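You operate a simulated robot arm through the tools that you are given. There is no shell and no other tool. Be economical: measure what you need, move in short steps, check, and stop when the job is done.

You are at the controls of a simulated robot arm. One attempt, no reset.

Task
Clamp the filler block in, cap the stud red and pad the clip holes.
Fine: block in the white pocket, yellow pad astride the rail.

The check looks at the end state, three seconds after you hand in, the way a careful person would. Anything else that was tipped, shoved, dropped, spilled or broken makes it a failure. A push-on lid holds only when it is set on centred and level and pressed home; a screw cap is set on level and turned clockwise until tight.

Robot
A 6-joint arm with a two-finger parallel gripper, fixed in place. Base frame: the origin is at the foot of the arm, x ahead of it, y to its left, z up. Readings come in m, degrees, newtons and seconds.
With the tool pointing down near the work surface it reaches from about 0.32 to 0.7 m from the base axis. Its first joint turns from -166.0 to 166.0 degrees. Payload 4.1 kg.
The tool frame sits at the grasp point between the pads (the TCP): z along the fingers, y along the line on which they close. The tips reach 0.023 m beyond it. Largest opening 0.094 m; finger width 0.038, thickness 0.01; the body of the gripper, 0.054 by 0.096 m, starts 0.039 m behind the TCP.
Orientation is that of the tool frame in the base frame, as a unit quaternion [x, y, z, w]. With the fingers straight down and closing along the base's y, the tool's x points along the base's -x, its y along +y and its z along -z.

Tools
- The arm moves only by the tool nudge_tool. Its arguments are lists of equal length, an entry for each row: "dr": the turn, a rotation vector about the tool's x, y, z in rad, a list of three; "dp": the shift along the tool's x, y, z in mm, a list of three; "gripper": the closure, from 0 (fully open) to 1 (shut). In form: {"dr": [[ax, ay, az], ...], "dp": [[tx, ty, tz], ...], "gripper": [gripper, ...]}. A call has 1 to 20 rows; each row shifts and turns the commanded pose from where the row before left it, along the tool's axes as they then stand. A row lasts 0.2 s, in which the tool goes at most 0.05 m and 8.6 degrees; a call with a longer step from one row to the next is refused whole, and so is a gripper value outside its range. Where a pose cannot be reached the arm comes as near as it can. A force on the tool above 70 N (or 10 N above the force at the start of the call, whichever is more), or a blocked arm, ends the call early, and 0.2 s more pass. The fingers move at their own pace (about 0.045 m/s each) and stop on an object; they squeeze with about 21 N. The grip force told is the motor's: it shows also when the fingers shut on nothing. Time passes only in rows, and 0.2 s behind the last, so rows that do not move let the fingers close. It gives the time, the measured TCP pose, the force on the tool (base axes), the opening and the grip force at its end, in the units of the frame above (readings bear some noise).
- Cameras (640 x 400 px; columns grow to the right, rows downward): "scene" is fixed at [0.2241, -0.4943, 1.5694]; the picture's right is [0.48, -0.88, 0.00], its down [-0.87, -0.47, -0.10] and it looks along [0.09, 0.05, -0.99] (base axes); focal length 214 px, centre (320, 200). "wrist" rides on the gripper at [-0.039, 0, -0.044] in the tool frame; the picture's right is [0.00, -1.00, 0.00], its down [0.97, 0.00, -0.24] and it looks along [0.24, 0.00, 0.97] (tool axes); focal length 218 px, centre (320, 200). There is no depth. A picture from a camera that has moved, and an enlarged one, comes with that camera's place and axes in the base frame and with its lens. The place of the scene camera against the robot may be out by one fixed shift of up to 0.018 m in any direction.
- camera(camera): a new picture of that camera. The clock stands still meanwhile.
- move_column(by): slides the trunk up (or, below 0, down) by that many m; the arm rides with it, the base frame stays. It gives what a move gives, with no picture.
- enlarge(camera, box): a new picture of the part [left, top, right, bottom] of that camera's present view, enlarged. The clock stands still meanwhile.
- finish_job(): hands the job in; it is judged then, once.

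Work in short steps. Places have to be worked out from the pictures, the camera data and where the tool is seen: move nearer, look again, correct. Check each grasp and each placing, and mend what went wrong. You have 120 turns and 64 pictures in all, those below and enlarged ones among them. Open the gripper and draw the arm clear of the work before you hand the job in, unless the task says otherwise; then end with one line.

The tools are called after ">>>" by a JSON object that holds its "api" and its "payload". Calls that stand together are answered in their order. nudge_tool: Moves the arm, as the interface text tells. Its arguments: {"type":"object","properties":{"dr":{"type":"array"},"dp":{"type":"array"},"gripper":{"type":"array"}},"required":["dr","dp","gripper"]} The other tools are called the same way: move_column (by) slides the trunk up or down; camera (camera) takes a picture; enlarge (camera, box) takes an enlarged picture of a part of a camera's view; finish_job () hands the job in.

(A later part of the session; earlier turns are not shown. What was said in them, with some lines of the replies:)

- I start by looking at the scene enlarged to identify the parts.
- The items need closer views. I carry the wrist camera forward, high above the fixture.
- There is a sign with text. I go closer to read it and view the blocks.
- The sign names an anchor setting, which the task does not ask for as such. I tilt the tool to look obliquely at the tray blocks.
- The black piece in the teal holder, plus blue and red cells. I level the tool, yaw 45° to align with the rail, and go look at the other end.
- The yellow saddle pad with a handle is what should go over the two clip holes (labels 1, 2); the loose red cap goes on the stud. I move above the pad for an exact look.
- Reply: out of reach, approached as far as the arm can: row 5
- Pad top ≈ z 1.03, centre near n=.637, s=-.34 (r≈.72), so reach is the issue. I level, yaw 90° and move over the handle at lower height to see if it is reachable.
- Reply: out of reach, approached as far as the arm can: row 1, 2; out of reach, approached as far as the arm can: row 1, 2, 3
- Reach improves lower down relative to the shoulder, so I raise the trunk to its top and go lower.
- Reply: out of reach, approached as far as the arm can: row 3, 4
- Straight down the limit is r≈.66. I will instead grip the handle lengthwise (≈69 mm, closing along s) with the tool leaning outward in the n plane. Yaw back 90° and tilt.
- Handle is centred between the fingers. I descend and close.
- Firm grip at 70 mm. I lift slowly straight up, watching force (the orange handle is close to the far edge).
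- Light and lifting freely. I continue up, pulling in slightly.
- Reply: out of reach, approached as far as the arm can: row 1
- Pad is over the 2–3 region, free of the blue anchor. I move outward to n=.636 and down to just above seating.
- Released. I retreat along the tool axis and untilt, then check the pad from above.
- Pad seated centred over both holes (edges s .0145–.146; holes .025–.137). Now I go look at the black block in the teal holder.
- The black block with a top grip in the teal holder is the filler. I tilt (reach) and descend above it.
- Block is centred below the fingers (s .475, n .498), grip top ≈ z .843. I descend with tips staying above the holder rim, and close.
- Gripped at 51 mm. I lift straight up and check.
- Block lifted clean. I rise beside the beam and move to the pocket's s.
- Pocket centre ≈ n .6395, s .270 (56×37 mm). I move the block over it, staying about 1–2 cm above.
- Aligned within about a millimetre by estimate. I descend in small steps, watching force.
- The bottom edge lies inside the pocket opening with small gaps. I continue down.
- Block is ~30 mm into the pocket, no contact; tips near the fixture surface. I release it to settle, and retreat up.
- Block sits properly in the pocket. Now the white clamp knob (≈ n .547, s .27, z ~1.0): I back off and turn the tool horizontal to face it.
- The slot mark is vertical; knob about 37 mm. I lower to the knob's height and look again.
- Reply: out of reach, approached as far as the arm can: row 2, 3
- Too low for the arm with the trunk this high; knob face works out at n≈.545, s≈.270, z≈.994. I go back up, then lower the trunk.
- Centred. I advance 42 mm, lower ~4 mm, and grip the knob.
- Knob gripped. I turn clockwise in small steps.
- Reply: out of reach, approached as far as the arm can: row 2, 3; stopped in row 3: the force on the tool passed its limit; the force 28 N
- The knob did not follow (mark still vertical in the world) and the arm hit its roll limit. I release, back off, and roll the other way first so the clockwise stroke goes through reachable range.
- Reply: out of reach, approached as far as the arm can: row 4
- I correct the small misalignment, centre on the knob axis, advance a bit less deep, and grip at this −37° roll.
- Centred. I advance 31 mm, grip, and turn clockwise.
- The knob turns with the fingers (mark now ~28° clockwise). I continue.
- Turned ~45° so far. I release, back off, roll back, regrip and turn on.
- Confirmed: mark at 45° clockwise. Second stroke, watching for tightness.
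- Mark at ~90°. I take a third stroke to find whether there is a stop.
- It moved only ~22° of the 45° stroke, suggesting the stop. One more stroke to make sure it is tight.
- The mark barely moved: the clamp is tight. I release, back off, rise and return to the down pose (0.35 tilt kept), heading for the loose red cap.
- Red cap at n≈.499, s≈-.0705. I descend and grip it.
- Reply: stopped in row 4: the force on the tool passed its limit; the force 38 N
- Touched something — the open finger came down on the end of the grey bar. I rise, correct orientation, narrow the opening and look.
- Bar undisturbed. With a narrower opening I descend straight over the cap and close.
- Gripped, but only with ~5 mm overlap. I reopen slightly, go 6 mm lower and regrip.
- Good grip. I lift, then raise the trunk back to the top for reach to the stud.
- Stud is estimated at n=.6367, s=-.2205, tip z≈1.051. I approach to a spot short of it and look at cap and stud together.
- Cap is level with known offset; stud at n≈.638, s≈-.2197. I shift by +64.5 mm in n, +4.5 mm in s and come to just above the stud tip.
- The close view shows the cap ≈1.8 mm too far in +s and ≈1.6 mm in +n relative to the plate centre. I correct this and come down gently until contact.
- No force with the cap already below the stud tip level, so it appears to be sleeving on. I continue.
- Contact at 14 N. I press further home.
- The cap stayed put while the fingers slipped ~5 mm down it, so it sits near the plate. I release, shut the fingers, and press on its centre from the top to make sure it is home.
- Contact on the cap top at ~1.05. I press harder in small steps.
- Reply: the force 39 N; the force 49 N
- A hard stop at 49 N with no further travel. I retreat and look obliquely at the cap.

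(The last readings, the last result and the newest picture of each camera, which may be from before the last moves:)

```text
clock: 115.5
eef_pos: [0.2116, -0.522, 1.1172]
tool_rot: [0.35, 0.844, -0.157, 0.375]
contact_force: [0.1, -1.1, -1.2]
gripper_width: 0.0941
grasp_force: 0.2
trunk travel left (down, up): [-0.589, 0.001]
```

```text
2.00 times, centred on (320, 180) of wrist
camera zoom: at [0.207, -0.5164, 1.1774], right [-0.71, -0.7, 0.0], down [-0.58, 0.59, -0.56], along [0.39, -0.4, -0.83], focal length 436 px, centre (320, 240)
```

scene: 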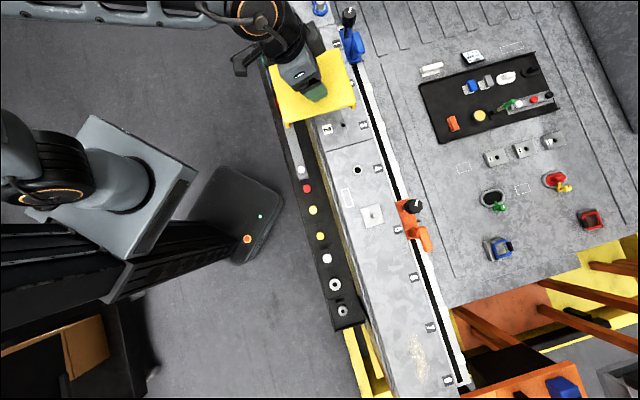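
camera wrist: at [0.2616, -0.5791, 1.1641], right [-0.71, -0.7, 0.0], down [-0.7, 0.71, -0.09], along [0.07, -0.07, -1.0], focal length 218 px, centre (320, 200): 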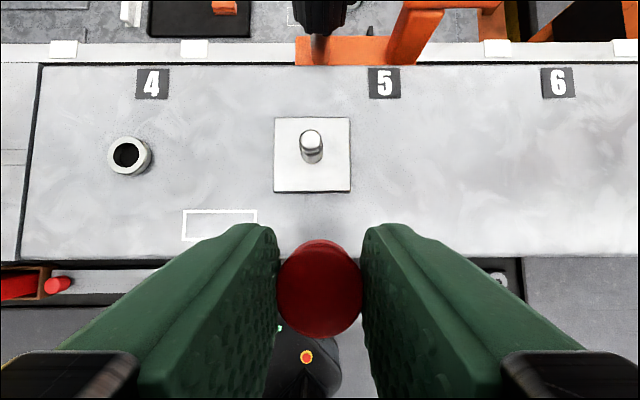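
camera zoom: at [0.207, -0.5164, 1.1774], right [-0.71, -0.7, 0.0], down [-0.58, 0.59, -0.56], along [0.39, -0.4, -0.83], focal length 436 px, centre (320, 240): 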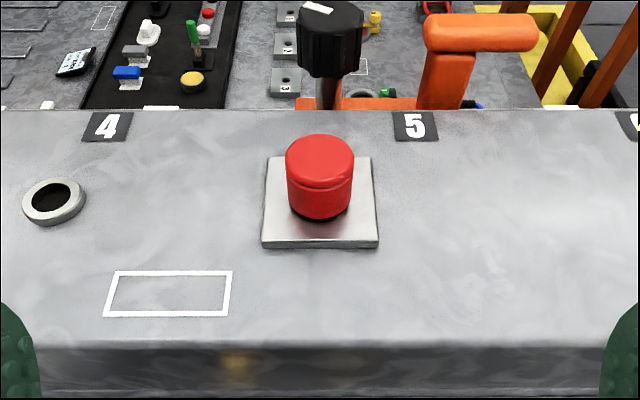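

The cap sits centred, level and down on the plate. I draw the arm clear and take a last overall look.

>>> {"api": "nudge_tool", "payload": {"dr": [[0, 0, 0], [0, 0.125, 0], [0, 0.125, 0], [0, 0.125, 0], [0, 0.125, 0], [0, 0, 0], [0, 0, 0], [0, 0, 0]], "dp": [[0, 0, -40], [0, 0, -40], [0, 0, -20], [0, 0, 0], [20, 0, 0], [40, 0, 0], [40, 0, 0], [0, 0, 0]], "gripper": [0, 0, 0, 0, 0, 0, 0, 0]}}

>>> {"api": "enlarge", "payload": {"camera": "scene", "box": [230, 0, 470, 260]}}

```text
clock: 117.3
eef_pos: [0.0947, -0.4038, 1.1515]
tool_rot: [0.379, 0.91, -0.065, 0.154]
contact_force: [0.0, -0.6, 0.5]
gripper_width: 0.094
grasp_force: 0.0
trunk travel left (down, up): [-0.589, 0.001]
```

```text
1.54 times, centred on (350, 130) of scene
camera zoom: at [0.2241, -0.4943, 1.5694], right [0.48, -0.88, 0.0], down [-0.87, -0.47, -0.1], along [0.09, 0.05, -0.99], focal length 330 px, centre (274, 308)
```

zoom: 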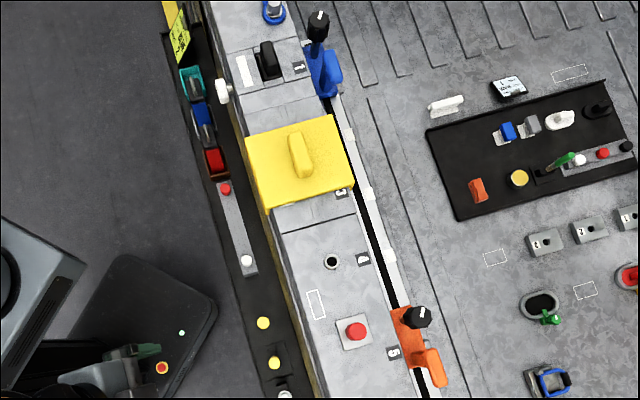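

The last view shows the block in the pocket, the pad over both clip holes and the red cap on the stud. Nothing else has moved, and the arm is clear with the gripper open.

>>> {"api": "finish_job", "payload": {}}

```text
The job is handed in.
```

I handed the job in with the black filler block clamped tight in the white pocket, the red cap pressed onto the stud until it stopped, and the yellow pad astride the rail over both clip holes; I treated the cap as push-on, so I did not turn it.
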